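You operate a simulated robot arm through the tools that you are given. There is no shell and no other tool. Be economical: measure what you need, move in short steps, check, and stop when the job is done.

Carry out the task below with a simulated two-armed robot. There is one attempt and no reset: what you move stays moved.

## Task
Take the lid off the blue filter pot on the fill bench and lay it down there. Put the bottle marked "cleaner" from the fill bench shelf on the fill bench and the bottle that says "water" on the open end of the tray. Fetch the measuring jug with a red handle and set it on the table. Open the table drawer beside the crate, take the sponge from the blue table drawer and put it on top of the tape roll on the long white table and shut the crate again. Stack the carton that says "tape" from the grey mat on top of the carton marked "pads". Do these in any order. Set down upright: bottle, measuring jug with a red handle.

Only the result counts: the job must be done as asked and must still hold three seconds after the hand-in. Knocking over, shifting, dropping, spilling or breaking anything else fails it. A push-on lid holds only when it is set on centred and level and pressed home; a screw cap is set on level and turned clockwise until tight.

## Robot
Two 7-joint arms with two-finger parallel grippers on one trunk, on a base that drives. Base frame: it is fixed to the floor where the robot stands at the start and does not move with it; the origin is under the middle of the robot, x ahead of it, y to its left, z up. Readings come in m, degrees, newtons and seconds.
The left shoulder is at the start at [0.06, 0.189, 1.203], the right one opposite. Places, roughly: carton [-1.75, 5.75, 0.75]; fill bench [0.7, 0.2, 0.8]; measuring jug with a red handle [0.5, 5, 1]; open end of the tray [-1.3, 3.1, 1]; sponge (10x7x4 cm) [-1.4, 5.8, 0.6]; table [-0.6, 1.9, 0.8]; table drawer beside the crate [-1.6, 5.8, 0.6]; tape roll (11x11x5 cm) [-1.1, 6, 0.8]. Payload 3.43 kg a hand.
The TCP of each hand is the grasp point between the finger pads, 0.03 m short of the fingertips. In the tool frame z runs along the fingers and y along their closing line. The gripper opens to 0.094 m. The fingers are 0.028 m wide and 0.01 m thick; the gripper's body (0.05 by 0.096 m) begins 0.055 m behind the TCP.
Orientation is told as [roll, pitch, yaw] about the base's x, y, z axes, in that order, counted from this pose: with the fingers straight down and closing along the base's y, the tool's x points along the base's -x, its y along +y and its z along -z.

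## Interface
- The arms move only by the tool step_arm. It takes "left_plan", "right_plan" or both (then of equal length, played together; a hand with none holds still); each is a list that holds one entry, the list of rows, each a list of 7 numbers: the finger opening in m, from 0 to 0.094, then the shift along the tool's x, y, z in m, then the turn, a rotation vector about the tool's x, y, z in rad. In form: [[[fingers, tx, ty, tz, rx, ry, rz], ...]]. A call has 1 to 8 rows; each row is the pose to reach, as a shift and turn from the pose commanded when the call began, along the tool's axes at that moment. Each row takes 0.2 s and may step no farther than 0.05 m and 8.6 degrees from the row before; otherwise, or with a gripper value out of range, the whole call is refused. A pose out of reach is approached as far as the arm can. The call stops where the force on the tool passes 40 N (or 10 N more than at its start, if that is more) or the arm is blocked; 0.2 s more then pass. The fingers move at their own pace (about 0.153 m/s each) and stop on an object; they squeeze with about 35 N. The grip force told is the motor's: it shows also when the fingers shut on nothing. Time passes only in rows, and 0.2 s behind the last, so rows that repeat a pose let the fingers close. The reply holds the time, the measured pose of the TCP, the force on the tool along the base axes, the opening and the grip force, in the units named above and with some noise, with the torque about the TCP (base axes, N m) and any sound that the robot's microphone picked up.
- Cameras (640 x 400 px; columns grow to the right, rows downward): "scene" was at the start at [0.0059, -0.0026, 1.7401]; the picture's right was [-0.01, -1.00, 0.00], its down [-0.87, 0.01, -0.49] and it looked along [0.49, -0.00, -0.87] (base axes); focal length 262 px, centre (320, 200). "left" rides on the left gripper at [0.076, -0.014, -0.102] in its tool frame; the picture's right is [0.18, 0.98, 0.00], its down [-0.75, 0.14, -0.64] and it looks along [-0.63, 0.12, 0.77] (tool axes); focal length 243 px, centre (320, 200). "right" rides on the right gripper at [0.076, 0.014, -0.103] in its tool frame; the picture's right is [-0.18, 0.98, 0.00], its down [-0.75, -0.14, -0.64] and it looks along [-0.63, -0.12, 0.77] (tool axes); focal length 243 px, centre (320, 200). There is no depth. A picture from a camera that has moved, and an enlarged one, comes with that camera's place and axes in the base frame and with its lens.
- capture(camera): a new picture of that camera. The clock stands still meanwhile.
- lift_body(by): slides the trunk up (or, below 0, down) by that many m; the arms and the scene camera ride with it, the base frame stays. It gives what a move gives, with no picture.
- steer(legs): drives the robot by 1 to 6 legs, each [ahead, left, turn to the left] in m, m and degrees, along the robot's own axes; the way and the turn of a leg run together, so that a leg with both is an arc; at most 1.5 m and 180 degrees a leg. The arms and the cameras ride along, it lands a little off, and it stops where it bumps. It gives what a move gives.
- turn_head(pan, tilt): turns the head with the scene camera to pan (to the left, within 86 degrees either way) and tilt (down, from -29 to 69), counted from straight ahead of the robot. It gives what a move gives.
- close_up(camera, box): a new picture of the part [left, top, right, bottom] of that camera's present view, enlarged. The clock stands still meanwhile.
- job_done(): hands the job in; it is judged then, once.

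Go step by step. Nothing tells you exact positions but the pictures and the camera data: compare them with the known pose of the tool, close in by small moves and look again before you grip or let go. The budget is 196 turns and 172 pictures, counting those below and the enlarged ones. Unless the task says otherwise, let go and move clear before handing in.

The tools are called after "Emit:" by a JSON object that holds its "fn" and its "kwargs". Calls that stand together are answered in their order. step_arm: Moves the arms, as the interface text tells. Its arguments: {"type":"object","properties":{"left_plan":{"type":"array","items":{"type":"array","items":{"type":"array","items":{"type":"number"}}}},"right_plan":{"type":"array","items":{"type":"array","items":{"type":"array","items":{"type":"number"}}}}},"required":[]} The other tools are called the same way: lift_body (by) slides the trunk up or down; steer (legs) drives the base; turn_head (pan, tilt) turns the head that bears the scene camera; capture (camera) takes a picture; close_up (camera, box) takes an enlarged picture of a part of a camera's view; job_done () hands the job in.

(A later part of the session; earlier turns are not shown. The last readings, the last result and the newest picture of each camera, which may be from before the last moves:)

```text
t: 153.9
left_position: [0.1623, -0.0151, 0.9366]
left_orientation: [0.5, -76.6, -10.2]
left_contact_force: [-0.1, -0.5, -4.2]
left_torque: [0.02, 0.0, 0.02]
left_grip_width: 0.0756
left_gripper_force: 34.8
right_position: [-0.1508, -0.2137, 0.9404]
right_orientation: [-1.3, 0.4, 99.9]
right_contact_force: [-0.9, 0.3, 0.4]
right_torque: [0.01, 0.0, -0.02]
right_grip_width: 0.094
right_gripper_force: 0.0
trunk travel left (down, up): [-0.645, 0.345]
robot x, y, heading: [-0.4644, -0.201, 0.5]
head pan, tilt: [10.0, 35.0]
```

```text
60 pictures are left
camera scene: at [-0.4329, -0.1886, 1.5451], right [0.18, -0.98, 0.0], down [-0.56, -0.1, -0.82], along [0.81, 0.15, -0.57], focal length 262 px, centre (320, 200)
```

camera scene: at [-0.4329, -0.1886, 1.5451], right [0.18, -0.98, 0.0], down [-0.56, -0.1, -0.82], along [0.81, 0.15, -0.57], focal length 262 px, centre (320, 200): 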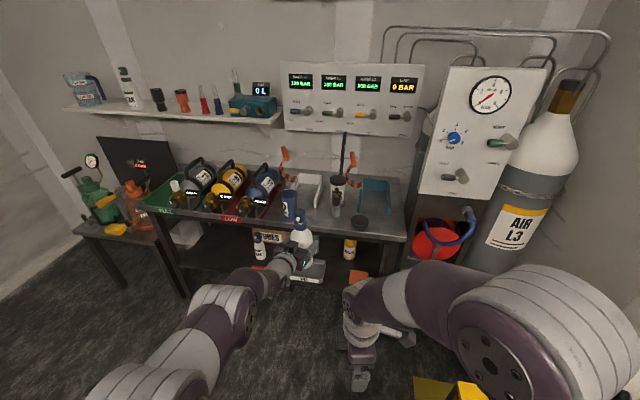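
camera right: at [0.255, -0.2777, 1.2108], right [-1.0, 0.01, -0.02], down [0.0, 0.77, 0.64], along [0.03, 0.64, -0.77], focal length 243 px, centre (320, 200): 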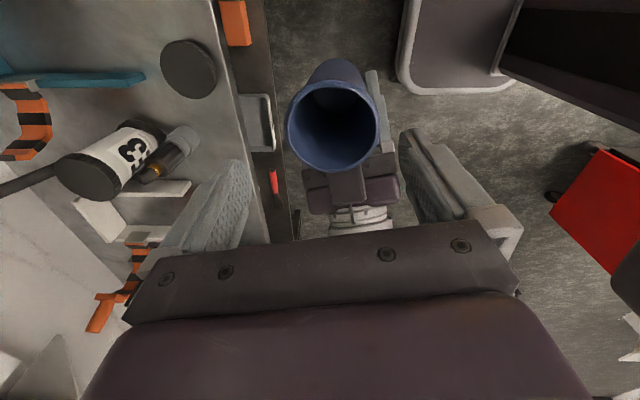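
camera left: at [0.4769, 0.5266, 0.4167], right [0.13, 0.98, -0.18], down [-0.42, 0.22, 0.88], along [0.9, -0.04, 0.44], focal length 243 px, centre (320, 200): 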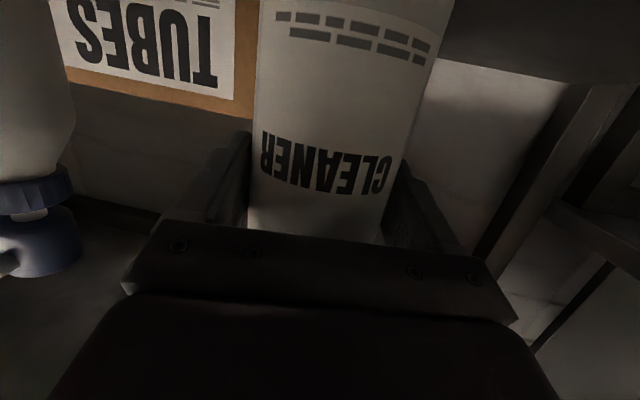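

Emit:
{"fn": "steer", "kwargs": {"legs": [[0.277, 0, 0]]}}

Emit:
{"fn": "close_up", "kwargs": {"camera": "scene", "box": [200, 120, 400, 245]}}

```text
t: 155.9
left_position: [0.4395, -0.0092, 0.9359]
left_orientation: [0.3, -76.6, -9.9]
left_contact_force: [0.4, 0.1, -6.4]
left_torque: [0.01, 0.02, 0.02]
left_grip_width: 0.0755
left_gripper_force: 34.8
right_position: [0.1252, -0.2114, 0.941]
right_orientation: [-1.4, 0.4, 100.2]
right_contact_force: [0.5, 0.0, -0.7]
right_torque: [-0.01, 0.02, -0.01]
right_grip_width: 0.0941
right_gripper_force: 0.1
trunk travel left (down, up): [-0.645, 0.345]
robot x, y, heading: [-0.1846, -0.1946, 0.5]
head pan, tilt: [10.0, 35.0]
```

```text
3.20 times, centred on (300, 182) of scene
camera zoom: at [-0.1551, -0.1852, 1.545], right [0.18, -0.98, 0.0], down [-0.56, -0.11, -0.82], along [0.8, 0.15, -0.57], focal length 838 px, centre (384, 256)
```

zoom: 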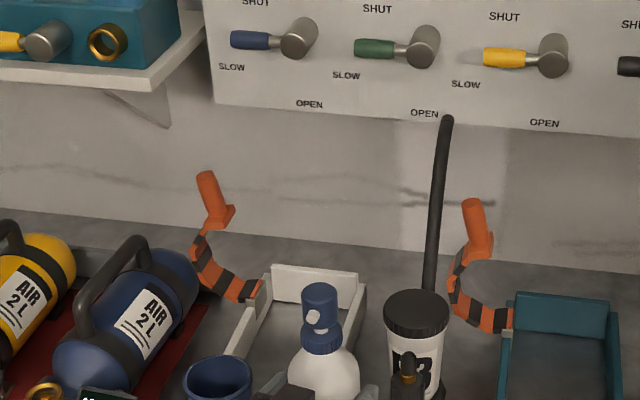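

Emit:
{"fn": "step_arm", "kwargs": {"left_plan": [[[0.0, 0.02, -0.004, 0.0046, 0, 0, 0], [0.0, 0.039, -0.008, 0.0092, 0, 0, 0], [0.0, 0.0428, -0.008, 0.01, 0, 0, 0], [0.0, 0.0467, -0.008, 0.011, 0, 0, 0], [0.0, 0.0506, -0.008, 0.012, 0, 0, 0], [0.0, 0.0545, -0.008, 0.0129, 0, 0, 0]]]}}

```text
t: 157.3
left_position: [0.4386, -0.0181, 0.8874]
left_orientation: [1.0, -77.3, -10.6]
left_contact_force: [-1.2, 0.6, 18.1]
left_torque: [0.06, 0.84, -0.14]
left_grip_width: 0.0754
left_gripper_force: 34.7
right_position: [0.123, -0.2104, 0.9431]
right_orientation: [-1.4, 0.4, 100.1]
right_contact_force: [-0.5, -0.4, -0.6]
right_torque: [-0.02, 0.03, 0.01]
right_grip_width: 0.0941
right_gripper_force: 0.1
trunk travel left (down, up): [-0.645, 0.345]
robot x, y, heading: [-0.1871, -0.1991, 0.5]
head pan, tilt: [10.0, 35.0]
```

Contact at the expected height. Releasing and withdrawing along the hand axis.

Emit:
{"fn": "step_arm", "kwargs": {"left_plan": [[[0.0, -0.002, 0, 0, 0, 0, 0], [0.085, -0.002, 0, 0, 0, 0, 0], [0.09, -0.002, 0, 0, 0, 0, 0], [0.09, -0.002, 0, -0.03, 0, 0, 0], [0.09, -0.002, 0, -0.07, 0, 0, 0], [0.09, -0.002, 0, -0.11, 0, 0, 0]]]}}

Emit:
{"fn": "steer", "kwargs": {"legs": [[-0.3, 0, 0]]}}

Emit:
{"fn": "lift_body", "kwargs": {"by": -0.4}}

Emit:
{"fn": "turn_head", "kwargs": {"pan": 0, "tilt": 35}}

Emit:
{"fn": "capture", "kwargs": {"camera": "scene"}}

```text
t: 158.7
left_position: [0.3418, 0.0006, 0.9192]
left_orientation: [0.5, -76.4, -10.1]
left_contact_force: [-0.3, 0.0, 0.1]
left_torque: [0.0, -0.02, -0.01]
left_grip_width: 0.09
left_gripper_force: 0.1
left hand out of reach, approached as far as the arm can: row 6
right_position: [0.125, -0.2107, 0.9415]
right_orientation: [-1.5, 0.4, 100.2]
right_contact_force: [0.6, 0.0, 0.3]
right_torque: [-0.02, -0.05, -0.02]
right_grip_width: 0.0941
right_gripper_force: 0.0
trunk travel left (down, up): [-0.645, 0.345]
robot x, y, heading: [-0.1833, -0.2006, 0.7]
head pan, tilt: [10.0, 35.0]
```

```text
t: 160.7
left_position: [0.0421, -0.0025, 0.9188]
left_orientation: [0.4, -76.3, -9.9]
left_contact_force: [0.5, 0.3, -0.4]
left_torque: [-0.03, 0.0, 0.01]
left_grip_width: 0.0901
left_gripper_force: 0.1
right_position: [-0.175, -0.2127, 0.9403]
right_orientation: [-1.4, 0.4, 100.3]
right_contact_force: [0.9, -0.2, -0.2]
right_torque: [-0.05, 0.0, -0.01]
right_grip_width: 0.0941
right_gripper_force: 0.0
trunk travel left (down, up): [-0.645, 0.345]
robot x, y, heading: [-0.4814, -0.1985, 0.5]
head pan, tilt: [10.0, 35.0]
```

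```text
t: 164.6
left_position: [0.0432, -0.0027, 0.5185]
left_orientation: [0.5, -76.4, -9.9]
left_contact_force: [-0.4, -0.4, 0.4]
left_torque: [-0.03, 0.01, 0.01]
left_grip_width: 0.0899
left_gripper_force: 0.1
right_position: [-0.1741, -0.2145, 0.5411]
right_orientation: [-1.3, 0.5, 100.3]
right_contact_force: [0.7, -0.6, 0.5]
right_torque: [0.0, -0.02, 0.02]
right_grip_width: 0.0939
right_gripper_force: 0.1
trunk travel left (down, up): [-0.245, 0.745]
robot x, y, heading: [-0.484, -0.2003, 0.8]
head pan, tilt: [10.0, 35.0]
```

```text
t: 165.3
left_position: [0.0427, -0.0016, 0.5183]
left_orientation: [0.4, -76.3, -9.9]
left_contact_force: [0.0, -0.1, -0.9]
left_torque: [-0.02, 0.0, -0.02]
left_grip_width: 0.09
left_gripper_force: 0.1
right_position: [-0.1746, -0.2129, 0.5418]
right_orientation: [-1.4, 0.4, 100.3]
right_contact_force: [-1.8, 0.2, 0.3]
right_torque: [0.0, 0.0, 0.02]
right_grip_width: 0.0939
right_gripper_force: 0.1
trunk travel left (down, up): [-0.245, 0.745]
robot x, y, heading: [-0.4815, -0.2052, 0.7]
head pan, tilt: [0.0, 35.0]
```

```text
58 pictures are left
camera scene: at [-0.4552, -0.2037, 1.1451], right [0.01, -1.0, 0.0], down [-0.57, -0.01, -0.82], along [0.82, 0.01, -0.57], focal length 262 px, centre (320, 200)
```

scene: 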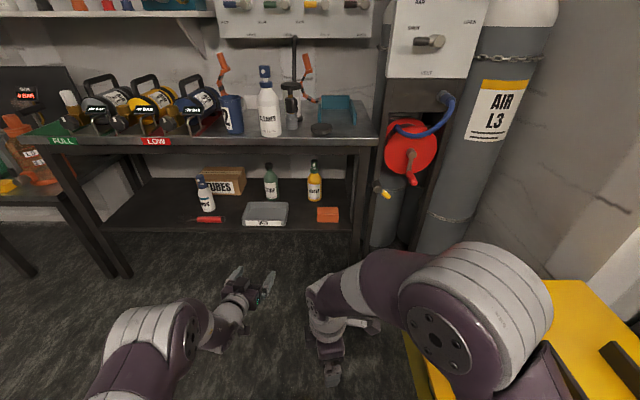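

Cleaner stands on the bench. Next the water bottle at about [0.695, -0.16] on the shelf: I'll approach it diagonally with the left hand, between the tray and the orange block.

Emit:
{"fn": "steer", "kwargs": {"legs": [[0, 0.304, 0], [0, 0, -25.7], [0.28, 0, 0]]}}

Emit:
{"fn": "capture", "kwargs": {"camera": "left"}}

Emit:
{"fn": "capture", "kwargs": {"camera": "scene"}}

```text
t: 170.2
left_position: [0.3315, -0.0571, 0.5179]
left_orientation: [0.4, -76.3, -34.8]
left_contact_force: [1.0, 0.2, 0.1]
left_torque: [0.02, -0.01, 0.03]
left_grip_width: 0.0898
left_gripper_force: 0.1
right_position: [0.0445, -0.156, 0.5415]
right_orientation: [-1.3, 0.5, 75.2]
right_contact_force: [0.7, 0.2, -0.2]
right_torque: [-0.01, -0.03, -0.01]
right_grip_width: 0.0939
right_gripper_force: 0.1
trunk travel left (down, up): [-0.245, 0.745]
robot x, y, heading: [-0.2279, -0.0159, -24.2]
head pan, tilt: [0.0, 35.0]
```

```text
57 pictures are left
camera left: at [0.2249, -0.0022, 0.4689], right [0.52, 0.84, -0.18], down [-0.29, 0.37, 0.88], along [0.8, -0.41, 0.43], focal length 243 px, centre (320, 200)
```

left: 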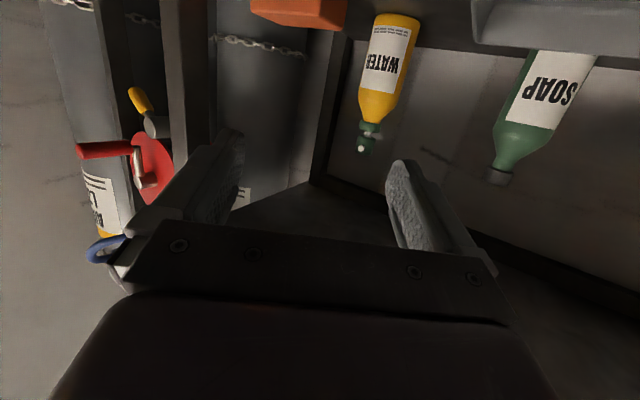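

```text
56 pictures are left
camera scene: at [-0.2048, -0.03, 1.145], right [-0.41, -0.91, 0.0], down [-0.52, 0.24, -0.82], along [0.75, -0.34, -0.57], focal length 262 px, centre (320, 200)
```

scene: 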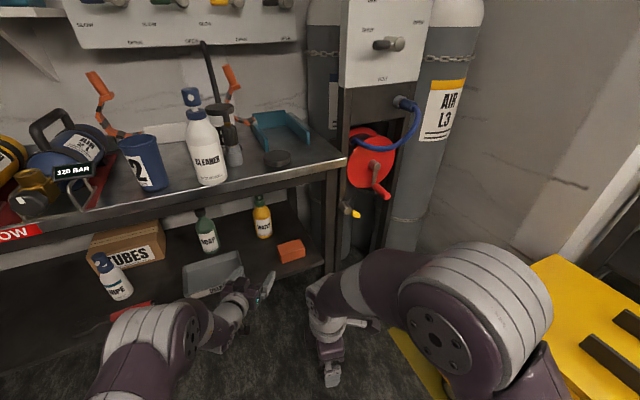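

Emit:
{"fn": "steer", "kwargs": {"legs": [[0.18, 0.055, 0]]}}

Emit:
{"fn": "step_arm", "kwargs": {"left_plan": [[[0.09, 0, 0, 0.04, 0, 0, 0], [0.09, 0, 0, 0.075, 0, 0, 0]]]}}

Emit:
{"fn": "capture", "kwargs": {"camera": "left"}}

```text
t: 171.8
left_position: [0.5171, -0.0822, 0.5189]
left_orientation: [0.4, -76.3, -35.0]
left_contact_force: [-0.1, -0.5, 0.7]
left_torque: [-0.02, -0.03, 0.02]
left_grip_width: 0.0901
left_gripper_force: 0.0
right_position: [0.2305, -0.1809, 0.5405]
right_orientation: [-1.3, 0.4, 75.2]
right_contact_force: [-0.3, -0.3, 0.9]
right_torque: [-0.04, 0.03, 0.02]
right_grip_width: 0.0942
right_gripper_force: 0.1
trunk travel left (down, up): [-0.245, 0.745]
robot x, y, heading: [-0.0425, -0.0373, -24.2]
head pan, tilt: [0.0, 35.0]
```

```text
t: 172.3
left_position: [0.5771, -0.1227, 0.4992]
left_orientation: [0.2, -76.3, -34.9]
left_contact_force: [-0.3, -0.4, 0.9]
left_torque: [0.02, 0.02, -0.01]
left_grip_width: 0.0898
left_gripper_force: 0.1
right_position: [0.2306, -0.1797, 0.5413]
right_orientation: [-1.3, 0.4, 75.3]
right_contact_force: [-0.5, -0.5, -0.7]
right_torque: [0.01, -0.01, 0.0]
right_grip_width: 0.094
right_gripper_force: 0.1
trunk travel left (down, up): [-0.245, 0.745]
robot x, y, heading: [-0.0453, -0.0383, -24.4]
head pan, tilt: [0.0, 35.0]
```

```text
55 pictures are left
camera left: at [0.4712, -0.0669, 0.4504], right [0.52, 0.83, -0.18], down [-0.29, 0.37, 0.88], along [0.8, -0.41, 0.43], focal length 243 px, centre (320, 200)
```

left: 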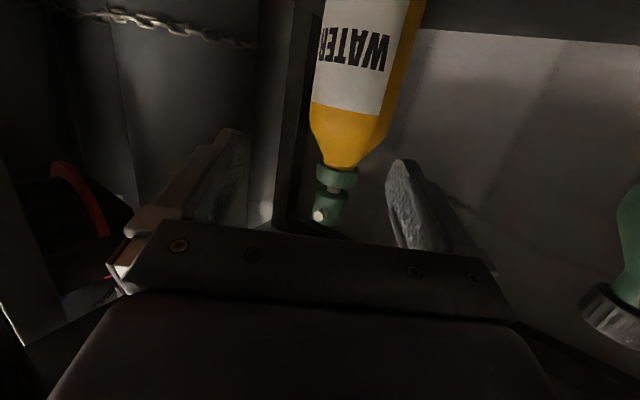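

Emit:
{"fn": "step_arm", "kwargs": {"left_plan": [[[0.094, 0, 0.026, 0.01, 0, 0, 0], [0.094, 0, 0.026, 0.05, 0, 0, 0], [0.094, 0, 0.026, 0.085, 0, 0, 0], [0.094, 0, 0.026, 0.112, 0, 0, 0]]]}}

Emit:
{"fn": "capture", "kwargs": {"camera": "left"}}

```text
t: 173.3
left_position: [0.6806, -0.1643, 0.4748]
left_orientation: [0.3, -76.3, -34.8]
left_contact_force: [-0.3, -0.8, 0.7]
left_torque: [0.01, 0.02, 0.03]
left_grip_width: 0.0939
left_gripper_force: 0.1
right_position: [0.23, -0.1805, 0.5407]
right_orientation: [-1.3, 0.4, 75.2]
right_contact_force: [-0.5, -0.9, 0.2]
right_torque: [0.0, 0.01, 0.0]
right_grip_width: 0.094
right_gripper_force: 0.1
trunk travel left (down, up): [-0.245, 0.745]
robot x, y, heading: [-0.0434, -0.0419, -24.5]
head pan, tilt: [0.0, 35.0]
```

```text
54 pictures are left
camera left: at [0.5753, -0.1086, 0.4241], right [0.52, 0.83, -0.18], down [-0.29, 0.37, 0.88], along [0.8, -0.41, 0.43], focal length 243 px, centre (320, 200)
```

left: 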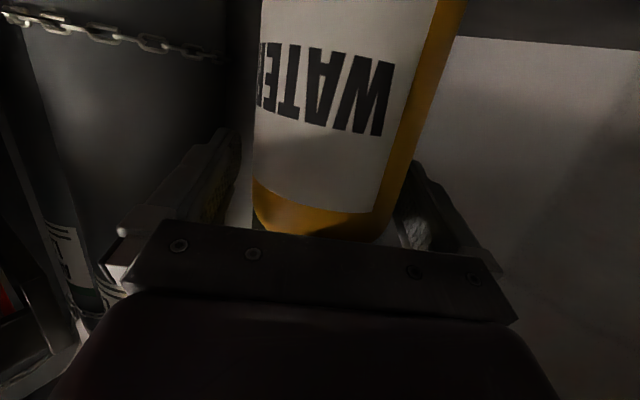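

Emit:
{"fn": "step_arm", "kwargs": {"left_plan": [[[0.094, 0.015, 0, 0.006, 0, 0, 0], [0.06, 0.015, 0, 0.006, 0, 0, 0], [0.0, 0.015, 0, 0.006, 0, 0, 0], [0.0, 0.015, 0, 0.006, 0, 0, 0], [0.0, 0.005, 0, 0.003, 0, 0, 0], [0.0, -0.01, 0, -0.002, 0, 0, 0]]]}}

Emit:
{"fn": "capture", "kwargs": {"camera": "left"}}

```text
t: 174.8
left_position: [0.6813, -0.1645, 0.4833]
left_orientation: [0.4, -76.2, -35.0]
left_contact_force: [-0.9, 0.2, -5.1]
left_torque: [0.0, -0.01, -0.01]
left_grip_width: 0.0759
left_gripper_force: 35.0
right_position: [0.2305, -0.1806, 0.5405]
right_orientation: [-1.3, 0.4, 75.1]
right_contact_force: [0.8, -0.1, 0.0]
right_torque: [-0.02, 0.01, 0.01]
right_grip_width: 0.0943
right_gripper_force: 0.1
trunk travel left (down, up): [-0.245, 0.745]
robot x, y, heading: [-0.0424, -0.0399, -24.4]
head pan, tilt: [0.0, 35.0]
```

```text
53 pictures are left
camera left: at [0.5763, -0.1094, 0.4342], right [0.52, 0.83, -0.18], down [-0.29, 0.37, 0.89], along [0.8, -0.41, 0.43], focal length 243 px, centre (320, 200)
```

left: 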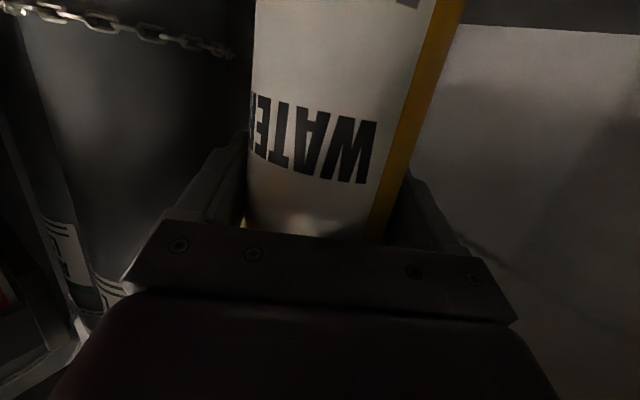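

Water bottle in hand. I'll raise it, back out, lift the trunk and turn toward the rest of the room to plan the route.

Emit:
{"fn": "step_arm", "kwargs": {"left_plan": [[[0.0, -0.03, 0, -0.007, 0, 0, 0], [0.0, -0.06, 0, -0.015, 0, 0, 0], [0.0, -0.085, 0, -0.02, 0, 0, 0]]]}}

Emit:
{"fn": "steer", "kwargs": {"legs": [[-0.55, 0, 0], [0, 0, 60], [0, 0, 55]]}}

Emit:
{"fn": "lift_body", "kwargs": {"by": 0.4}}

Emit:
{"fn": "turn_head", "kwargs": {"pan": 20, "tilt": 20}}

Emit:
{"fn": "capture", "kwargs": {"camera": "scene"}}

```text
t: 175.6
left_position: [0.6829, -0.1638, 0.5649]
left_orientation: [-0.4, -75.7, -34.2]
left_contact_force: [-1.2, -0.1, -5.2]
left_torque: [-0.03, -0.03, -0.01]
left_grip_width: 0.076
left_gripper_force: 34.9
right_position: [0.2315, -0.1816, 0.5392]
right_orientation: [-1.2, 0.4, 75.2]
right_contact_force: [-0.6, -0.4, 0.5]
right_torque: [0.01, 0.0, -0.03]
right_grip_width: 0.0939
right_gripper_force: 0.0
trunk travel left (down, up): [-0.245, 0.745]
robot x, y, heading: [-0.0414, -0.0392, -24.4]
head pan, tilt: [0.0, 35.0]
```

```text
t: 183.8
left_position: [-0.7404, 0.896, 0.5711]
left_orientation: [0.4, -76.3, 80.6]
left_contact_force: [-0.4, 1.7, -4.9]
left_torque: [0.03, 0.03, 0.01]
left_grip_width: 0.0757
left_gripper_force: 34.6
right_position: [-0.531, 0.4937, 0.5403]
right_orientation: [-1.4, 0.4, -169.4]
right_contact_force: [0.6, -0.3, 0.5]
right_torque: [0.02, -0.03, -0.02]
right_grip_width: 0.0938
right_gripper_force: 0.1
trunk travel left (down, up): [-0.245, 0.745]
robot x, y, heading: [-0.5382, 0.1853, 91.3]
head pan, tilt: [0.0, 35.0]
```

```text
t: 187.6
left_position: [-0.7403, 0.8955, 0.9705]
left_orientation: [0.4, -76.3, 80.6]
left_contact_force: [0.4, -0.1, -4.9]
left_torque: [-0.01, 0.0, -0.01]
left_grip_width: 0.0759
left_gripper_force: 34.8
right_position: [-0.5316, 0.4941, 0.9413]
right_orientation: [-1.3, 0.4, -169.4]
right_contact_force: [-0.1, -1.1, 0.7]
right_torque: [-0.02, 0.0, 0.03]
right_grip_width: 0.0941
right_gripper_force: 0.1
trunk travel left (down, up): [-0.645, 0.345]
robot x, y, heading: [-0.5388, 0.185, 91.0]
head pan, tilt: [0.0, 35.0]
```

```text
t: 188.5
left_position: [-0.7398, 0.8957, 0.9714]
left_orientation: [0.3, -76.3, 80.6]
left_contact_force: [-0.1, -1.0, -4.4]
left_torque: [0.0, 0.0, 0.02]
left_grip_width: 0.076
left_gripper_force: 34.7
right_position: [-0.5313, 0.4933, 0.9412]
right_orientation: [-1.4, 0.4, -169.5]
right_contact_force: [-0.2, -0.1, -0.7]
right_torque: [-0.03, 0.01, -0.04]
right_grip_width: 0.0946
right_gripper_force: 0.1
trunk travel left (down, up): [-0.645, 0.345]
robot x, y, heading: [-0.5403, 0.1861, 91.0]
head pan, tilt: [20.0, 20.0]
```

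```text
52 pictures are left
camera scene: at [-0.5731, 0.2107, 1.5688], right [0.93, 0.36, 0.0], down [0.12, -0.32, -0.94], along [-0.34, 0.88, -0.34], focal length 262 px, centre (320, 200)
```

scene: 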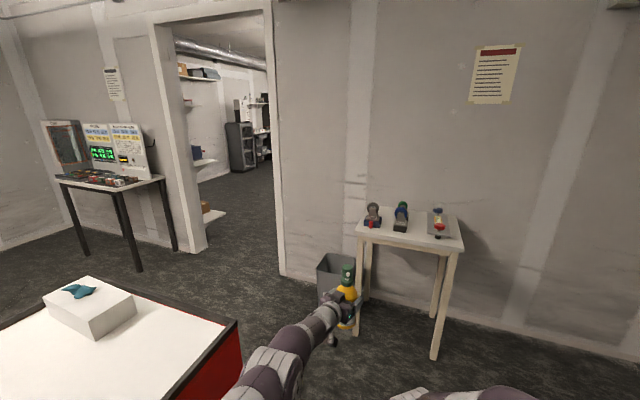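

Route: past the red-edged white table, then through the doorway (x≈-2.8…-1.7, y≈2.1). I'll tuck the bottle in and move in legs, keeping heading 90°.

Emit:
{"fn": "step_arm", "kwargs": {"left_plan": [[[0.0, 0, 0, -0.04, 0, 0, 0], [0.0, 0, 0, -0.08, 0, 0, 0], [0.0, 0, 0, -0.12, 0, 0, 0]]]}}

Emit:
{"fn": "steer", "kwargs": {"legs": [[0, 0.23, -1], [1.05, 0, 0], [0, 0.75, 0], [0, 0.74, 0]]}}

Emit:
{"fn": "turn_head", "kwargs": {"pan": 0, "tilt": 20}}

Emit:
{"fn": "capture", "kwargs": {"camera": "scene"}}

```text
t: 189.3
left_position: [-0.7576, 0.7783, 0.9994]
left_orientation: [0.2, -76.4, 80.6]
left_contact_force: [-0.9, -1.2, -4.7]
left_torque: [-0.01, 0.01, -0.03]
left_grip_width: 0.0758
left_gripper_force: 34.6
right_position: [-0.53, 0.4916, 0.9412]
right_orientation: [-1.5, 0.4, -169.4]
right_contact_force: [0.3, -0.1, -0.2]
right_torque: [-0.01, -0.01, -0.01]
right_grip_width: 0.0943
right_gripper_force: 0.1
trunk travel left (down, up): [-0.645, 0.345]
robot x, y, heading: [-0.5381, 0.1866, 91.0]
head pan, tilt: [20.0, 20.0]
```

```text
t: 203.4
left_position: [-2.4947, 1.8162, 0.9986]
left_orientation: [0.2, -76.3, 80.6]
left_contact_force: [0.2, 0.8, -5.2]
left_torque: [0.03, 0.01, 0.0]
left_grip_width: 0.0757
left_gripper_force: 35.2
right_position: [-2.2679, 1.5286, 0.9423]
right_orientation: [-1.4, 0.4, -169.4]
right_contact_force: [0.3, -0.1, -0.1]
right_torque: [-0.02, 0.05, -0.05]
right_grip_width: 0.0943
right_gripper_force: 0.1
trunk travel left (down, up): [-0.645, 0.345]
robot x, y, heading: [-2.2791, 1.219, 91.2]
head pan, tilt: [20.0, 20.0]
```

```text
t: 204.2
left_position: [-2.4954, 1.8156, 0.9985]
left_orientation: [0.2, -76.3, 80.4]
left_contact_force: [0.4, 0.4, -6.1]
left_torque: [0.03, -0.01, -0.03]
left_grip_width: 0.0759
left_gripper_force: 35.4
right_position: [-2.2675, 1.529, 0.9425]
right_orientation: [-1.3, 0.5, -169.4]
right_contact_force: [0.5, 1.1, -0.6]
right_torque: [-0.04, -0.02, -0.01]
right_grip_width: 0.0941
right_gripper_force: 0.0
trunk travel left (down, up): [-0.645, 0.345]
robot x, y, heading: [-2.2793, 1.2205, 91.0]
head pan, tilt: [0.0, 20.0]
```

```text
51 pictures are left
camera scene: at [-2.2787, 1.2526, 1.5689], right [1.0, 0.02, 0.0], down [0.01, -0.34, -0.94], along [-0.02, 0.94, -0.34], focal length 262 px, centre (320, 200)
```

scene: 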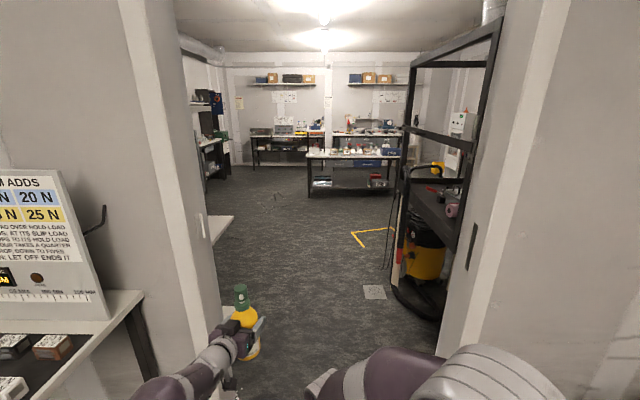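

I can see the doorway and a rack on the right just inside, likely the tray's place. Driving through.

Emit:
{"fn": "steer", "kwargs": {"legs": [[1.2, -0.02, 0], [0.6, 0, 0]]}}

Emit:
{"fn": "turn_head", "kwargs": {"pan": -70, "tilt": 30}}

Emit:
{"fn": "capture", "kwargs": {"camera": "scene"}}

```text
t: 213.2
left_position: [-2.5417, 3.5935, 0.9982]
left_orientation: [0.2, -76.4, 81.6]
left_contact_force: [-0.5, 0.3, -4.6]
left_torque: [0.02, -0.03, -0.01]
left_grip_width: 0.0756
left_gripper_force: 35.3
right_position: [-2.3112, 3.3121, 0.9406]
right_orientation: [-1.2, 0.4, -168.3]
right_contact_force: [1.9, 0.3, 0.4]
right_torque: [0.0, 0.0, -0.01]
right_grip_width: 0.0939
right_gripper_force: 0.0
trunk travel left (down, up): [-0.645, 0.345]
robot x, y, heading: [-2.3133, 3.0068, 92.1]
head pan, tilt: [0.0, 20.0]
```

```text
t: 214.6
left_position: [-2.5429, 3.5937, 0.9987]
left_orientation: [0.3, -76.3, 81.7]
left_contact_force: [0.2, -0.4, -4.6]
left_torque: [0.01, 0.02, -0.01]
left_grip_width: 0.0757
left_gripper_force: 35.2
right_position: [-2.3105, 3.3114, 0.9407]
right_orientation: [-1.2, 0.4, -168.2]
right_contact_force: [0.2, -0.3, 0.2]
right_torque: [0.02, 0.03, -0.03]
right_grip_width: 0.0941
right_gripper_force: 0.1
trunk travel left (down, up): [-0.645, 0.345]
robot x, y, heading: [-2.3139, 3.0031, 92.2]
head pan, tilt: [-70.0, 30.0]
```

```text
50 pictures are left
camera scene: at [-2.2284, 2.9745, 1.5529], right [0.38, -0.93, 0.0], down [-0.46, -0.19, -0.87], along [0.8, 0.33, -0.5], focal length 262 px, centre (320, 200)
```

scene: 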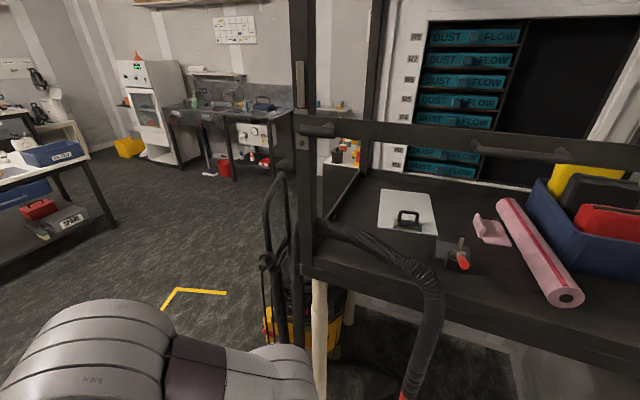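

Emit:
{"fn": "close_up", "kwargs": {"camera": "scene", "box": [310, 140, 630, 340]}}

```text
2.00 times, centred on (470, 240) of scene
camera zoom: at [-2.2284, 2.9745, 1.5529], right [0.38, -0.93, 0.0], down [-0.46, -0.19, -0.87], along [0.8, 0.33, -0.5], focal length 524 px, centre (20, 120)
```

zoom: 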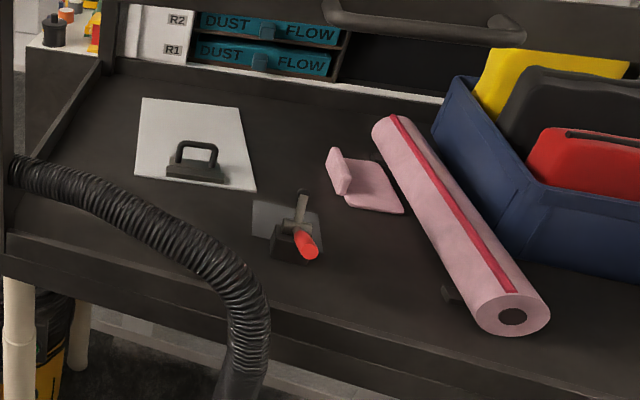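

The rack's dark surface seems to be the tray, with its free end near [-1.3, 3.1]. I'll back off, face it and look straight on.

Emit:
{"fn": "steer", "kwargs": {"legs": [[0, 0.25, 0], [0.1, 0, -92]]}}

Emit:
{"fn": "turn_head", "kwargs": {"pan": 0, "tilt": 25}}

Emit:
{"fn": "capture", "kwargs": {"camera": "scene"}}

```text
t: 220.3
left_position: [-1.905, 3.2697, 0.9975]
left_orientation: [0.2, -76.4, -9.8]
left_contact_force: [-0.3, 0.0, -5.0]
left_torque: [0.02, -0.04, 0.01]
left_grip_width: 0.0755
left_gripper_force: 34.8
right_position: [-2.1926, 3.0432, 0.9402]
right_orientation: [-1.3, 0.4, 100.1]
right_contact_force: [-0.4, 0.6, -0.2]
right_torque: [-0.01, 0.0, -0.03]
right_grip_width: 0.0941
right_gripper_force: 0.2
trunk travel left (down, up): [-0.645, 0.345]
robot x, y, heading: [-2.5039, 3.0529, 0.7]
head pan, tilt: [-70.0, 30.0]
```

```text
t: 221.7
left_position: [-1.9047, 3.2692, 0.9984]
left_orientation: [0.1, -76.1, -9.7]
left_contact_force: [-0.1, 1.0, -4.9]
left_torque: [-0.02, -0.02, 0.03]
left_grip_width: 0.0754
left_gripper_force: 35.3
right_position: [-2.1932, 3.0455, 0.9403]
right_orientation: [-1.3, 0.3, 100.2]
right_contact_force: [0.2, 0.1, -0.3]
right_torque: [0.0, 0.03, -0.02]
right_grip_width: 0.0939
right_gripper_force: 0.0
trunk travel left (down, up): [-0.645, 0.345]
robot x, y, heading: [-2.5017, 3.0552, 0.7]
head pan, tilt: [0.0, 25.0]
```

```text
48 pictures are left
camera scene: at [-2.4696, 3.0544, 1.5608], right [0.01, -1.0, 0.0], down [-0.42, 0.0, -0.91], along [0.91, 0.01, -0.42], focal length 262 px, centre (320, 200)
```

scene: 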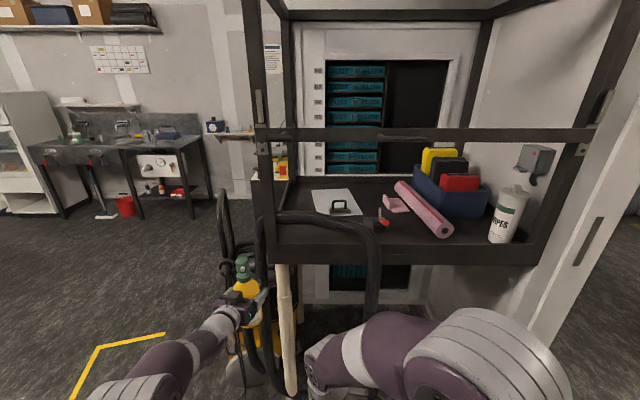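

The surface is at z≈1.0 with a hose draped over the front rim and a bar above. I need a closer look at the entry gap.

Emit:
{"fn": "close_up", "kwargs": {"camera": "scene", "box": [200, 110, 440, 260]}}

```text
2.67 times, centred on (320, 185) of scene
camera zoom: at [-2.4696, 3.0544, 1.5608], right [0.01, -1.0, 0.0], down [-0.42, 0.0, -0.91], along [0.91, 0.01, -0.42], focal length 699 px, centre (320, 240)
```

zoom: 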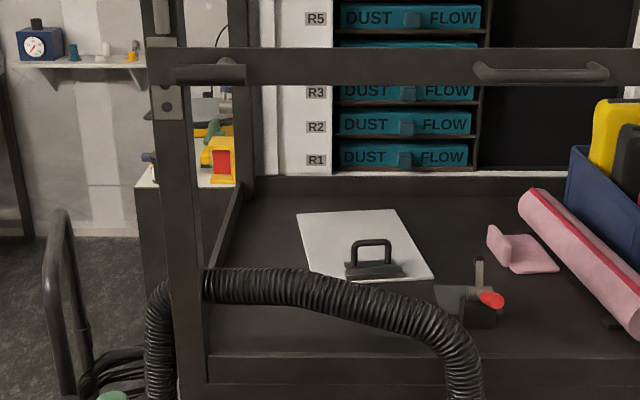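

The hose blocks the front at this end. The left end of the tray looks open, so I'll go round and approach from the +y side.

Emit:
{"fn": "steer", "kwargs": {"legs": [[0, 1.15, 0], [0, 0, -91], [0, 0.9, 0]]}}

Emit:
{"fn": "capture", "kwargs": {"camera": "scene"}}

```text
t: 235.7
left_position: [-1.3734, 3.5886, 0.9982]
left_orientation: [0.2, -76.2, -99.5]
left_contact_force: [-0.1, 0.5, -5.8]
left_torque: [-0.02, -0.03, -0.01]
left_grip_width: 0.0753
left_gripper_force: 34.8
right_position: [-1.5996, 3.8758, 0.9408]
right_orientation: [-1.4, 0.4, 10.4]
right_contact_force: [-0.3, 0.9, 0.5]
right_torque: [0.0, 0.0, 0.01]
right_grip_width: 0.0939
right_gripper_force: 0.2
trunk travel left (down, up): [-0.645, 0.345]
robot x, y, heading: [-1.5914, 4.1888, -89.5]
head pan, tilt: [0.0, 25.0]
```

```text
46 pictures are left
camera scene: at [-1.5885, 4.149, 1.5608], right [-1.0, -0.01, 0.0], down [-0.01, 0.42, -0.91], along [0.01, -0.91, -0.42], focal length 262 px, centre (320, 200)
```

scene: 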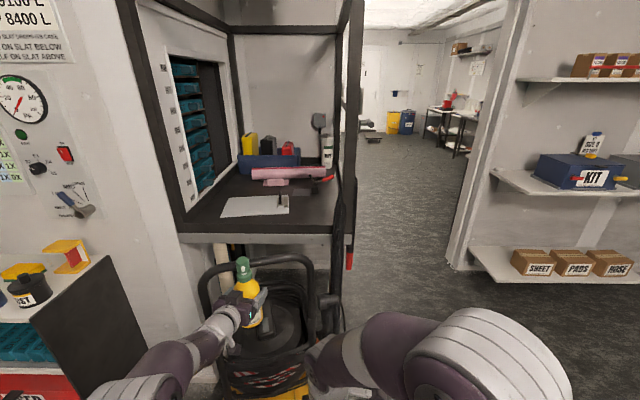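

The left end is open, with a free strip at y≈3.13–3.27 and surface z≈1.0. I'll raise the trunk, move in over the vacuum's handle and extend.

Emit:
{"fn": "lift_body", "kwargs": {"by": 0.18}}

Emit:
{"fn": "steer", "kwargs": {"legs": [[0.24, 0.03, 0]]}}

Emit:
{"fn": "step_arm", "kwargs": {"left_plan": [[[0.0, -0.008, 0, 0.035, 0, 0, 0], [0.0, -0.016, 0, 0.07, 0, 0, 0], [0.0, -0.025, 0, 0.105, 0, 0, 0], [0.0, -0.034, 0, 0.14, 0, 0, 0]]]}}

Emit:
{"fn": "capture", "kwargs": {"camera": "scene"}}

```text
t: 237.7
left_position: [-1.3736, 3.5877, 1.1779]
left_orientation: [0.1, -76.2, -99.5]
left_contact_force: [0.3, 0.4, -4.4]
left_torque: [0.0, -0.03, -0.01]
left_grip_width: 0.0753
left_gripper_force: 35.7
right_position: [-1.5999, 3.8746, 1.1221]
right_orientation: [-1.3, 0.4, 10.4]
right_contact_force: [-0.6, -0.3, 0.2]
right_torque: [0.01, 0.05, 0.02]
right_grip_width: 0.0942
right_gripper_force: 0.0
trunk travel left (down, up): [-0.825, 0.165]
robot x, y, heading: [-1.5865, 4.1829, -89.2]
head pan, tilt: [0.0, 25.0]
```

```text
t: 239.5
left_position: [-1.3398, 3.353, 1.1786]
left_orientation: [0.2, -76.3, -99.6]
left_contact_force: [0.6, 0.7, -4.5]
left_torque: [-0.03, 0.02, -0.02]
left_grip_width: 0.0756
left_gripper_force: 35.2
right_position: [-1.5665, 3.6389, 1.1214]
right_orientation: [-1.3, 0.4, 10.5]
right_contact_force: [0.1, 0.8, -0.4]
right_torque: [0.03, -0.02, 0.0]
right_grip_width: 0.094
right_gripper_force: 0.1
trunk travel left (down, up): [-0.825, 0.165]
robot x, y, heading: [-1.558, 3.9441, -89.1]
head pan, tilt: [0.0, 25.0]
```

```text
t: 240.5
left_position: [-1.3624, 3.2101, 1.1754]
left_orientation: [0.3, -76.0, -99.5]
left_contact_force: [0.1, -0.6, -4.4]
left_torque: [0.01, 0.01, 0.02]
left_grip_width: 0.0751
left_gripper_force: 35.4
right_position: [-1.5652, 3.6357, 1.1196]
right_orientation: [-1.2, 0.5, 10.5]
right_contact_force: [-0.7, -0.6, -0.3]
right_torque: [0.03, -0.02, -0.01]
right_grip_width: 0.0937
right_gripper_force: 0.0
trunk travel left (down, up): [-0.825, 0.165]
robot x, y, heading: [-1.5572, 3.95, -89.3]
head pan, tilt: [0.0, 25.0]
```

```text
45 pictures are left
camera scene: at [-1.5557, 3.9099, 1.7407], right [-1.0, -0.02, 0.0], down [-0.01, 0.42, -0.91], along [0.01, -0.91, -0.42], focal length 262 px, centre (320, 200)
```

scene: 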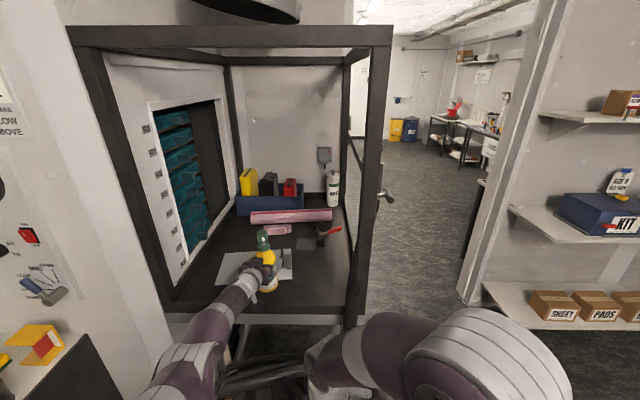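

Bottle is over the open strip. Lowering to contact.

Emit:
{"fn": "step_arm", "kwargs": {"left_plan": [[[0.0, 0.03, 0, 0.017, 0, 0, 0], [0.0, 0.055, 0, 0.024, 0, 0, 0], [0.0, 0.061, 0, 0.025, 0, 0, 0], [0.0, 0.065, 0, 0.026, 0, 0, 0], [0.0, 0.069, 0, 0.027, 0, 0, 0], [0.0, 0.073, 0, 0.028, 0, 0, 0], [0.0, 0.077, 0, 0.029, 0, 0, 0], [0.0, 0.081, 0, 0.03, 0, 0, 0]]]}}

```text
t: 242.3
left_position: [-1.3644, 3.1993, 1.0926]
left_orientation: [0.1, -76.3, -99.4]
left_contact_force: [0.7, 1.1, -5.4]
left_torque: [-0.01, -0.02, 0.0]
left_grip_width: 0.0754
left_gripper_force: 35.4
right_position: [-1.5668, 3.6382, 1.1208]
right_orientation: [-1.4, 0.3, 10.5]
right_contact_force: [-0.2, 0.3, -0.1]
right_torque: [-0.02, -0.02, -0.01]
right_grip_width: 0.0938
right_gripper_force: 0.1
trunk travel left (down, up): [-0.825, 0.165]
robot x, y, heading: [-1.5577, 3.9489, -88.9]
head pan, tilt: [0.0, 25.0]
```

Emit:
{"fn": "step_arm", "kwargs": {"left_plan": [[[0.0, 0.005, 0, 0.001, 0, 0, 0], [0.0, 0.01, 0, 0.0025, 0, 0, 0], [0.0, 0.015, 0, 0.004, 0, 0, 0], [0.0, 0.02, 0, 0.005, 0, 0, 0], [0.0, 0.025, 0, 0.006, 0, 0, 0], [0.0, 0.03, 0, 0.0075, 0, 0, 0], [0.0, 0.035, 0, 0.009, 0, 0, 0], [0.0, 0.04, 0, 0.01, 0, 0, 0]]]}}

Emit:
{"fn": "capture", "kwargs": {"camera": "left"}}

```text
t: 244.1
left_position: [-1.3639, 3.2024, 1.0577]
left_orientation: [0.9, -76.8, -100.3]
left_contact_force: [2.8, 0.6, 32.7]
left_torque: [0.1, 0.16, -0.12]
left_grip_width: 0.0753
left_gripper_force: 35.4
right_position: [-1.5671, 3.6432, 1.1217]
right_orientation: [-1.6, 0.4, 10.6]
right_contact_force: [0.3, 0.7, -0.5]
right_torque: [-0.03, 0.01, 0.02]
right_grip_width: 0.094
right_gripper_force: 0.1
trunk travel left (down, up): [-0.825, 0.165]
robot x, y, heading: [-1.5546, 3.9463, -89.0]
head pan, tilt: [0.0, 25.0]
```

```text
44 pictures are left
camera left: at [-1.3607, 3.3206, 1.0073], right [0.98, -0.12, -0.18], down [0.21, 0.42, 0.88], along [-0.03, -0.9, 0.44], focal length 243 px, centre (320, 200)
```

left: 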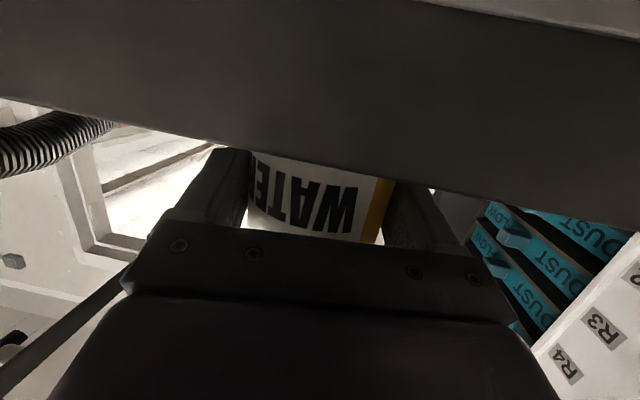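

Contact is under the bottle (low torque), so it stands on the tray surface. Releasing and backing straight out.

Emit:
{"fn": "step_arm", "kwargs": {"left_plan": [[[0.0, -0.003, 0, 0, 0, 0, 0], [0.085, -0.003, 0, 0, 0, 0, 0], [0.092, -0.003, 0, 0, 0, 0, 0], [0.092, -0.003, 0, -0.03, 0, 0, 0], [0.092, -0.006, 0, -0.07, 0, 0, 0], [0.092, -0.01, 0, -0.11, 0, 0, 0]]]}}

Emit:
{"fn": "steer", "kwargs": {"legs": [[-0.4, 0, 0]]}}

Emit:
{"fn": "capture", "kwargs": {"camera": "scene"}}

```text
t: 245.5
left_position: [-1.3478, 3.3066, 1.0881]
left_orientation: [0.4, -76.2, -99.8]
left_contact_force: [0.4, -0.1, 0.6]
left_torque: [0.01, -0.03, -0.02]
left_grip_width: 0.0921
left_gripper_force: 0.0
right_position: [-1.5676, 3.6407, 1.1203]
right_orientation: [-1.4, 0.4, 10.5]
right_contact_force: [0.4, -0.3, 0.9]
right_torque: [0.0, 0.02, -0.01]
right_grip_width: 0.0938
right_gripper_force: 0.1
trunk travel left (down, up): [-0.825, 0.165]
robot x, y, heading: [-1.555, 3.9463, -88.7]
head pan, tilt: [0.0, 25.0]
```

```text
t: 246.7
left_position: [-1.3484, 3.3839, 1.0879]
left_orientation: [2.4, -76.6, -101.8]
left_contact_force: [3.5, -13.4, -11.4]
left_torque: [-2.07, -0.1, -0.42]
left_grip_width: 0.0922
left_gripper_force: 0.0
right_position: [-1.5675, 3.7203, 1.1194]
right_orientation: [-1.2, 0.4, 10.5]
right_contact_force: [-0.4, -0.6, 0.9]
right_torque: [-0.02, -0.02, 0.0]
right_grip_width: 0.0937
right_gripper_force: 0.0
trunk travel left (down, up): [-0.825, 0.165]
robot x, y, heading: [-1.5573, 4.0328, -89.4]
head pan, tilt: [0.0, 25.0]
stopped in leg 1: the force on the tool passed its limit (the readings are from after the stop); the commanded pose is now the measured one
```

```text
43 pictures are left
camera scene: at [-1.5561, 3.9923, 1.7408], right [-1.0, -0.01, 0.0], down [-0.01, 0.43, -0.9], along [0.01, -0.9, -0.43], focal length 262 px, centre (320, 200)
```

scene: 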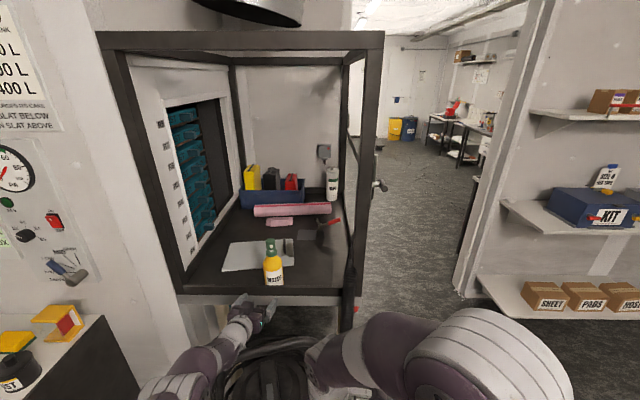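

The bottle stands on the tray. Backing off, the hand's camera caught the vacuum's handle, so I'll ease forward, lift over it, then retreat.

Emit:
{"fn": "steer", "kwargs": {"legs": [[0.05, 0, 0]]}}

Emit:
{"fn": "lift_body", "kwargs": {"by": 0.14}}

Emit:
{"fn": "steer", "kwargs": {"legs": [[-0.4, 0, 0]]}}

Emit:
{"fn": "capture", "kwargs": {"camera": "scene"}}

```text
t: 247.6
left_position: [-1.3482, 3.3409, 1.0938]
left_orientation: [2.6, -77.0, -102.2]
left_contact_force: [1.1, 1.0, -0.5]
left_torque: [0.01, -0.02, -0.01]
left_grip_width: 0.0921
left_gripper_force: 0.1
right_position: [-1.568, 3.6794, 1.123]
right_orientation: [-1.6, 0.4, 10.5]
right_contact_force: [0.5, 1.2, -0.3]
right_torque: [-0.04, 0.03, -0.02]
right_grip_width: 0.094
right_gripper_force: 0.1
trunk travel left (down, up): [-0.825, 0.165]
robot x, y, heading: [-1.5585, 3.9849, -89.3]
head pan, tilt: [0.0, 25.0]
```

```text
t: 249.3
left_position: [-1.3485, 3.3385, 1.2322]
left_orientation: [2.5, -76.8, -102.0]
left_contact_force: [-0.5, 0.1, -0.5]
left_torque: [0.0, 0.02, 0.04]
left_grip_width: 0.0919
left_gripper_force: 0.1
right_position: [-1.567, 3.6759, 1.2613]
right_orientation: [-1.4, 0.4, 10.5]
right_contact_force: [0.5, -0.6, -0.1]
right_torque: [-0.01, 0.02, 0.0]
right_grip_width: 0.0939
right_gripper_force: 0.0
trunk travel left (down, up): [-0.965, 0.025]
robot x, y, heading: [-1.5563, 3.9849, -89.0]
head pan, tilt: [0.0, 25.0]
```

```text
t: 251.8
left_position: [-1.3558, 3.738, 1.2303]
left_orientation: [2.4, -76.7, -102.1]
left_contact_force: [0.4, -0.3, 0.1]
left_torque: [0.0, 0.04, 0.02]
left_grip_width: 0.0918
left_gripper_force: 0.1
right_position: [-1.5732, 4.0755, 1.2607]
right_orientation: [-1.3, 0.4, 10.3]
right_contact_force: [0.6, -0.7, 0.3]
right_torque: [0.02, -0.02, 0.02]
right_grip_width: 0.0942
right_gripper_force: 0.1
trunk travel left (down, up): [-0.965, 0.025]
robot x, y, heading: [-1.5623, 4.3858, -89.1]
head pan, tilt: [0.0, 25.0]
```

```text
42 pictures are left
camera scene: at [-1.562, 4.3485, 1.8808], right [-1.0, -0.01, 0.0], down [-0.01, 0.42, -0.91], along [0.01, -0.91, -0.42], focal length 262 px, centre (320, 200)
```

scene: 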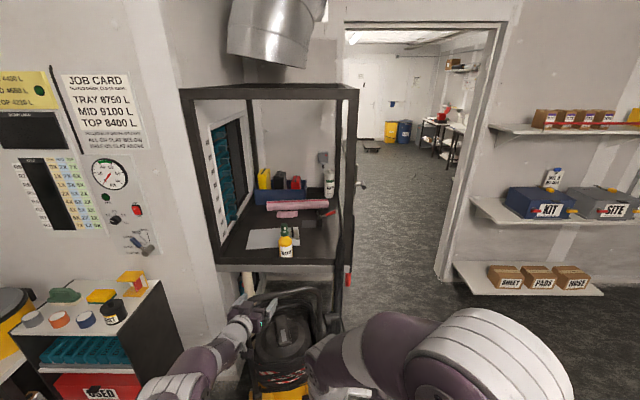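

Water bottle placed. Now I'll turn around to face the long white table.

Emit:
{"fn": "steer", "kwargs": {"legs": [[0, 0, -90], [0, 0, -90]]}}

Emit:
{"fn": "turn_head", "kwargs": {"pan": 0, "tilt": 35}}

Emit:
{"fn": "capture", "kwargs": {"camera": "scene"}}

```text
t: 259.9
left_position: [-1.7563, 5.0355, 1.2317]
left_orientation: [2.4, -76.8, 76.9]
left_contact_force: [0.5, -0.7, -0.8]
left_torque: [0.01, -0.01, 0.01]
left_grip_width: 0.092
left_gripper_force: 0.0
right_position: [-1.5457, 4.6942, 1.2616]
right_orientation: [-1.4, 0.4, -170.7]
right_contact_force: [0.0, -0.1, 0.0]
right_torque: [0.01, 0.0, 0.01]
right_grip_width: 0.0942
right_gripper_force: 0.1
trunk travel left (down, up): [-0.965, 0.025]
robot x, y, heading: [-1.5591, 4.3871, 89.7]
head pan, tilt: [0.0, 25.0]
```

```text
t: 260.6
left_position: [-1.7567, 5.0354, 1.231]
left_orientation: [2.6, -76.7, 76.9]
left_contact_force: [0.2, -0.8, 0.1]
left_torque: [-0.01, 0.0, 0.03]
left_grip_width: 0.092
left_gripper_force: 0.2
right_position: [-1.5452, 4.6922, 1.2622]
right_orientation: [-1.5, 0.4, -170.7]
right_contact_force: [-0.1, -1.1, 0.3]
right_torque: [0.0, 0.01, 0.01]
right_grip_width: 0.094
right_gripper_force: 0.0
trunk travel left (down, up): [-0.965, 0.025]
robot x, y, heading: [-1.5607, 4.3864, 89.9]
head pan, tilt: [0.0, 35.0]
```

```text
41 pictures are left
camera scene: at [-1.5624, 4.4112, 1.8651], right [1.0, -0.01, 0.0], down [0.0, -0.57, -0.82], along [0.01, 0.82, -0.57], focal length 262 px, centre (320, 200)
```

scene: 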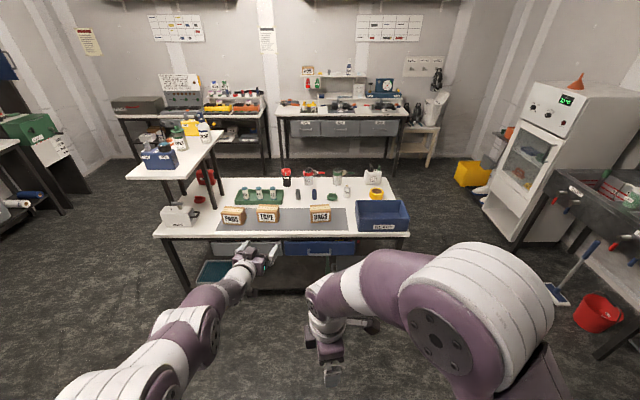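

I see the long table: cartons on the grey mat, a blue crate, a yellow tape roll and a blue drawer. Zooming for detail.

Emit:
{"fn": "close_up", "kwargs": {"camera": "scene", "box": [200, 160, 420, 297]}}

```text
2.91 times, centred on (310, 228) of scene
camera zoom: at [-1.5624, 4.4112, 1.8651], right [1.0, -0.01, 0.0], down [0.0, -0.57, -0.82], along [0.01, 0.82, -0.57], focal length 762 px, centre (349, 117)
```

zoom: 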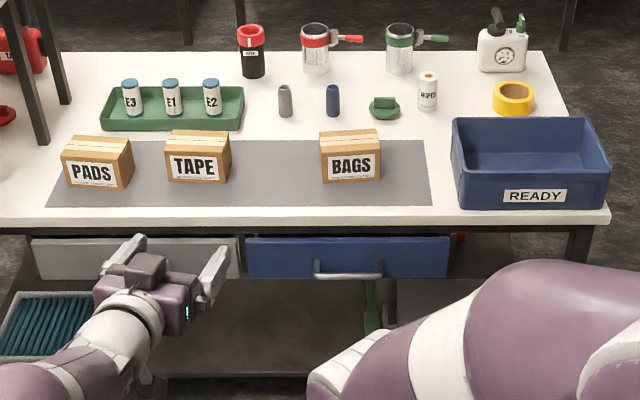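

Plan: right hand (already closing along the table's depth) stacks TAPE onto PADS. I'll tuck the left hand back, lower the trunk and drive up with TAPE straight ahead.

Emit:
{"fn": "step_arm", "kwargs": {"left_plan": [[[0.06, 0, 0, -0.04, 0, 0, 0], [0.06, 0, 0, -0.08, 0, 0, 0], [0.06, 0.01, 0, -0.12, 0, 0, 0], [0.06, 0.03, 0, -0.15, 0, 0, 0], [0.06, 0.05, 0, -0.17, 0, 0, 0]]]}}

Emit:
{"fn": "lift_body", "kwargs": {"by": -0.15}}

Emit:
{"fn": "steer", "kwargs": {"legs": [[0, 0.34, 0], [0.72, 0, 0]]}}

Emit:
{"fn": "turn_head", "kwargs": {"pan": 0, "tilt": 45}}

Emit:
{"fn": "capture", "kwargs": {"camera": "scene"}}

```text
t: 261.8
left_position: [-1.7853, 4.9009, 1.2571]
left_orientation: [2.5, -76.5, 77.0]
left_contact_force: [-0.2, -0.5, -0.1]
left_torque: [0.02, -0.02, -0.02]
left_grip_width: 0.0601
left_gripper_force: 0.1
left hand out of reach, approached as far as the arm can: row 4, 5
right_position: [-1.5446, 4.6939, 1.2608]
right_orientation: [-1.4, 0.4, -170.7]
right_contact_force: [0.7, 0.4, 0.2]
right_torque: [0.02, -0.02, 0.01]
right_grip_width: 0.0941
right_gripper_force: 0.1
trunk travel left (down, up): [-0.965, 0.025]
robot x, y, heading: [-1.5563, 4.387, 89.5]
head pan, tilt: [0.0, 35.0]
```

```text
t: 263.6
left_position: [-1.7849, 4.9015, 1.1065]
left_orientation: [2.5, -76.5, 76.9]
left_contact_force: [0.0, -0.3, -0.2]
left_torque: [-0.02, 0.02, 0.0]
left_grip_width: 0.06
left_gripper_force: 0.1
right_position: [-1.5454, 4.6939, 1.1112]
right_orientation: [-1.5, 0.3, -170.7]
right_contact_force: [0.2, -0.8, 0.9]
right_torque: [-0.01, -0.02, 0.04]
right_grip_width: 0.0938
right_gripper_force: 0.1
trunk travel left (down, up): [-0.815, 0.175]
robot x, y, heading: [-1.561, 4.3835, 90.0]
head pan, tilt: [0.0, 35.0]
```

```text
t: 269.3
left_position: [-2.1226, 5.6203, 1.1061]
left_orientation: [2.5, -76.6, 77.1]
left_contact_force: [0.2, 0.9, -0.2]
left_torque: [0.04, 0.0, -0.01]
left_grip_width: 0.06
left_gripper_force: 0.2
right_position: [-1.8835, 5.4133, 1.1119]
right_orientation: [-1.4, 0.4, -170.8]
right_contact_force: [0.2, 0.1, 0.0]
right_torque: [-0.01, 0.02, 0.03]
right_grip_width: 0.0941
right_gripper_force: 0.0
trunk travel left (down, up): [-0.815, 0.175]
robot x, y, heading: [-1.8997, 5.1079, 90.0]
head pan, tilt: [0.0, 35.0]
```

```text
t: 270.0
left_position: [-2.1237, 5.6203, 1.1052]
left_orientation: [2.4, -76.4, 77.1]
left_contact_force: [-0.2, 0.0, -0.7]
left_torque: [0.05, 0.02, 0.01]
left_grip_width: 0.0599
left_gripper_force: 0.0
right_position: [-1.8838, 5.4136, 1.1118]
right_orientation: [-1.3, 0.4, -170.6]
right_contact_force: [0.5, -0.6, 0.6]
right_torque: [0.01, 0.0, -0.01]
right_grip_width: 0.0939
right_gripper_force: 0.1
trunk travel left (down, up): [-0.815, 0.175]
robot x, y, heading: [-1.9004, 5.1098, 89.8]
head pan, tilt: [0.0, 45.0]
```

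```text
39 pictures are left
camera scene: at [-1.8998, 5.1254, 1.7003], right [1.0, 0.0, 0.0], down [0.0, -0.71, -0.71], along [0.0, 0.71, -0.71], focal length 262 px, centre (320, 200)
```

scene: 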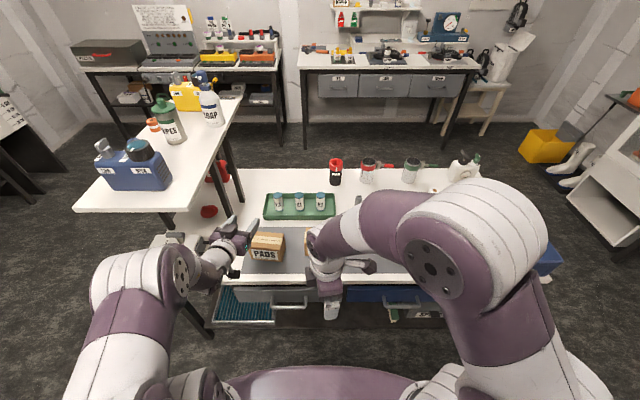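

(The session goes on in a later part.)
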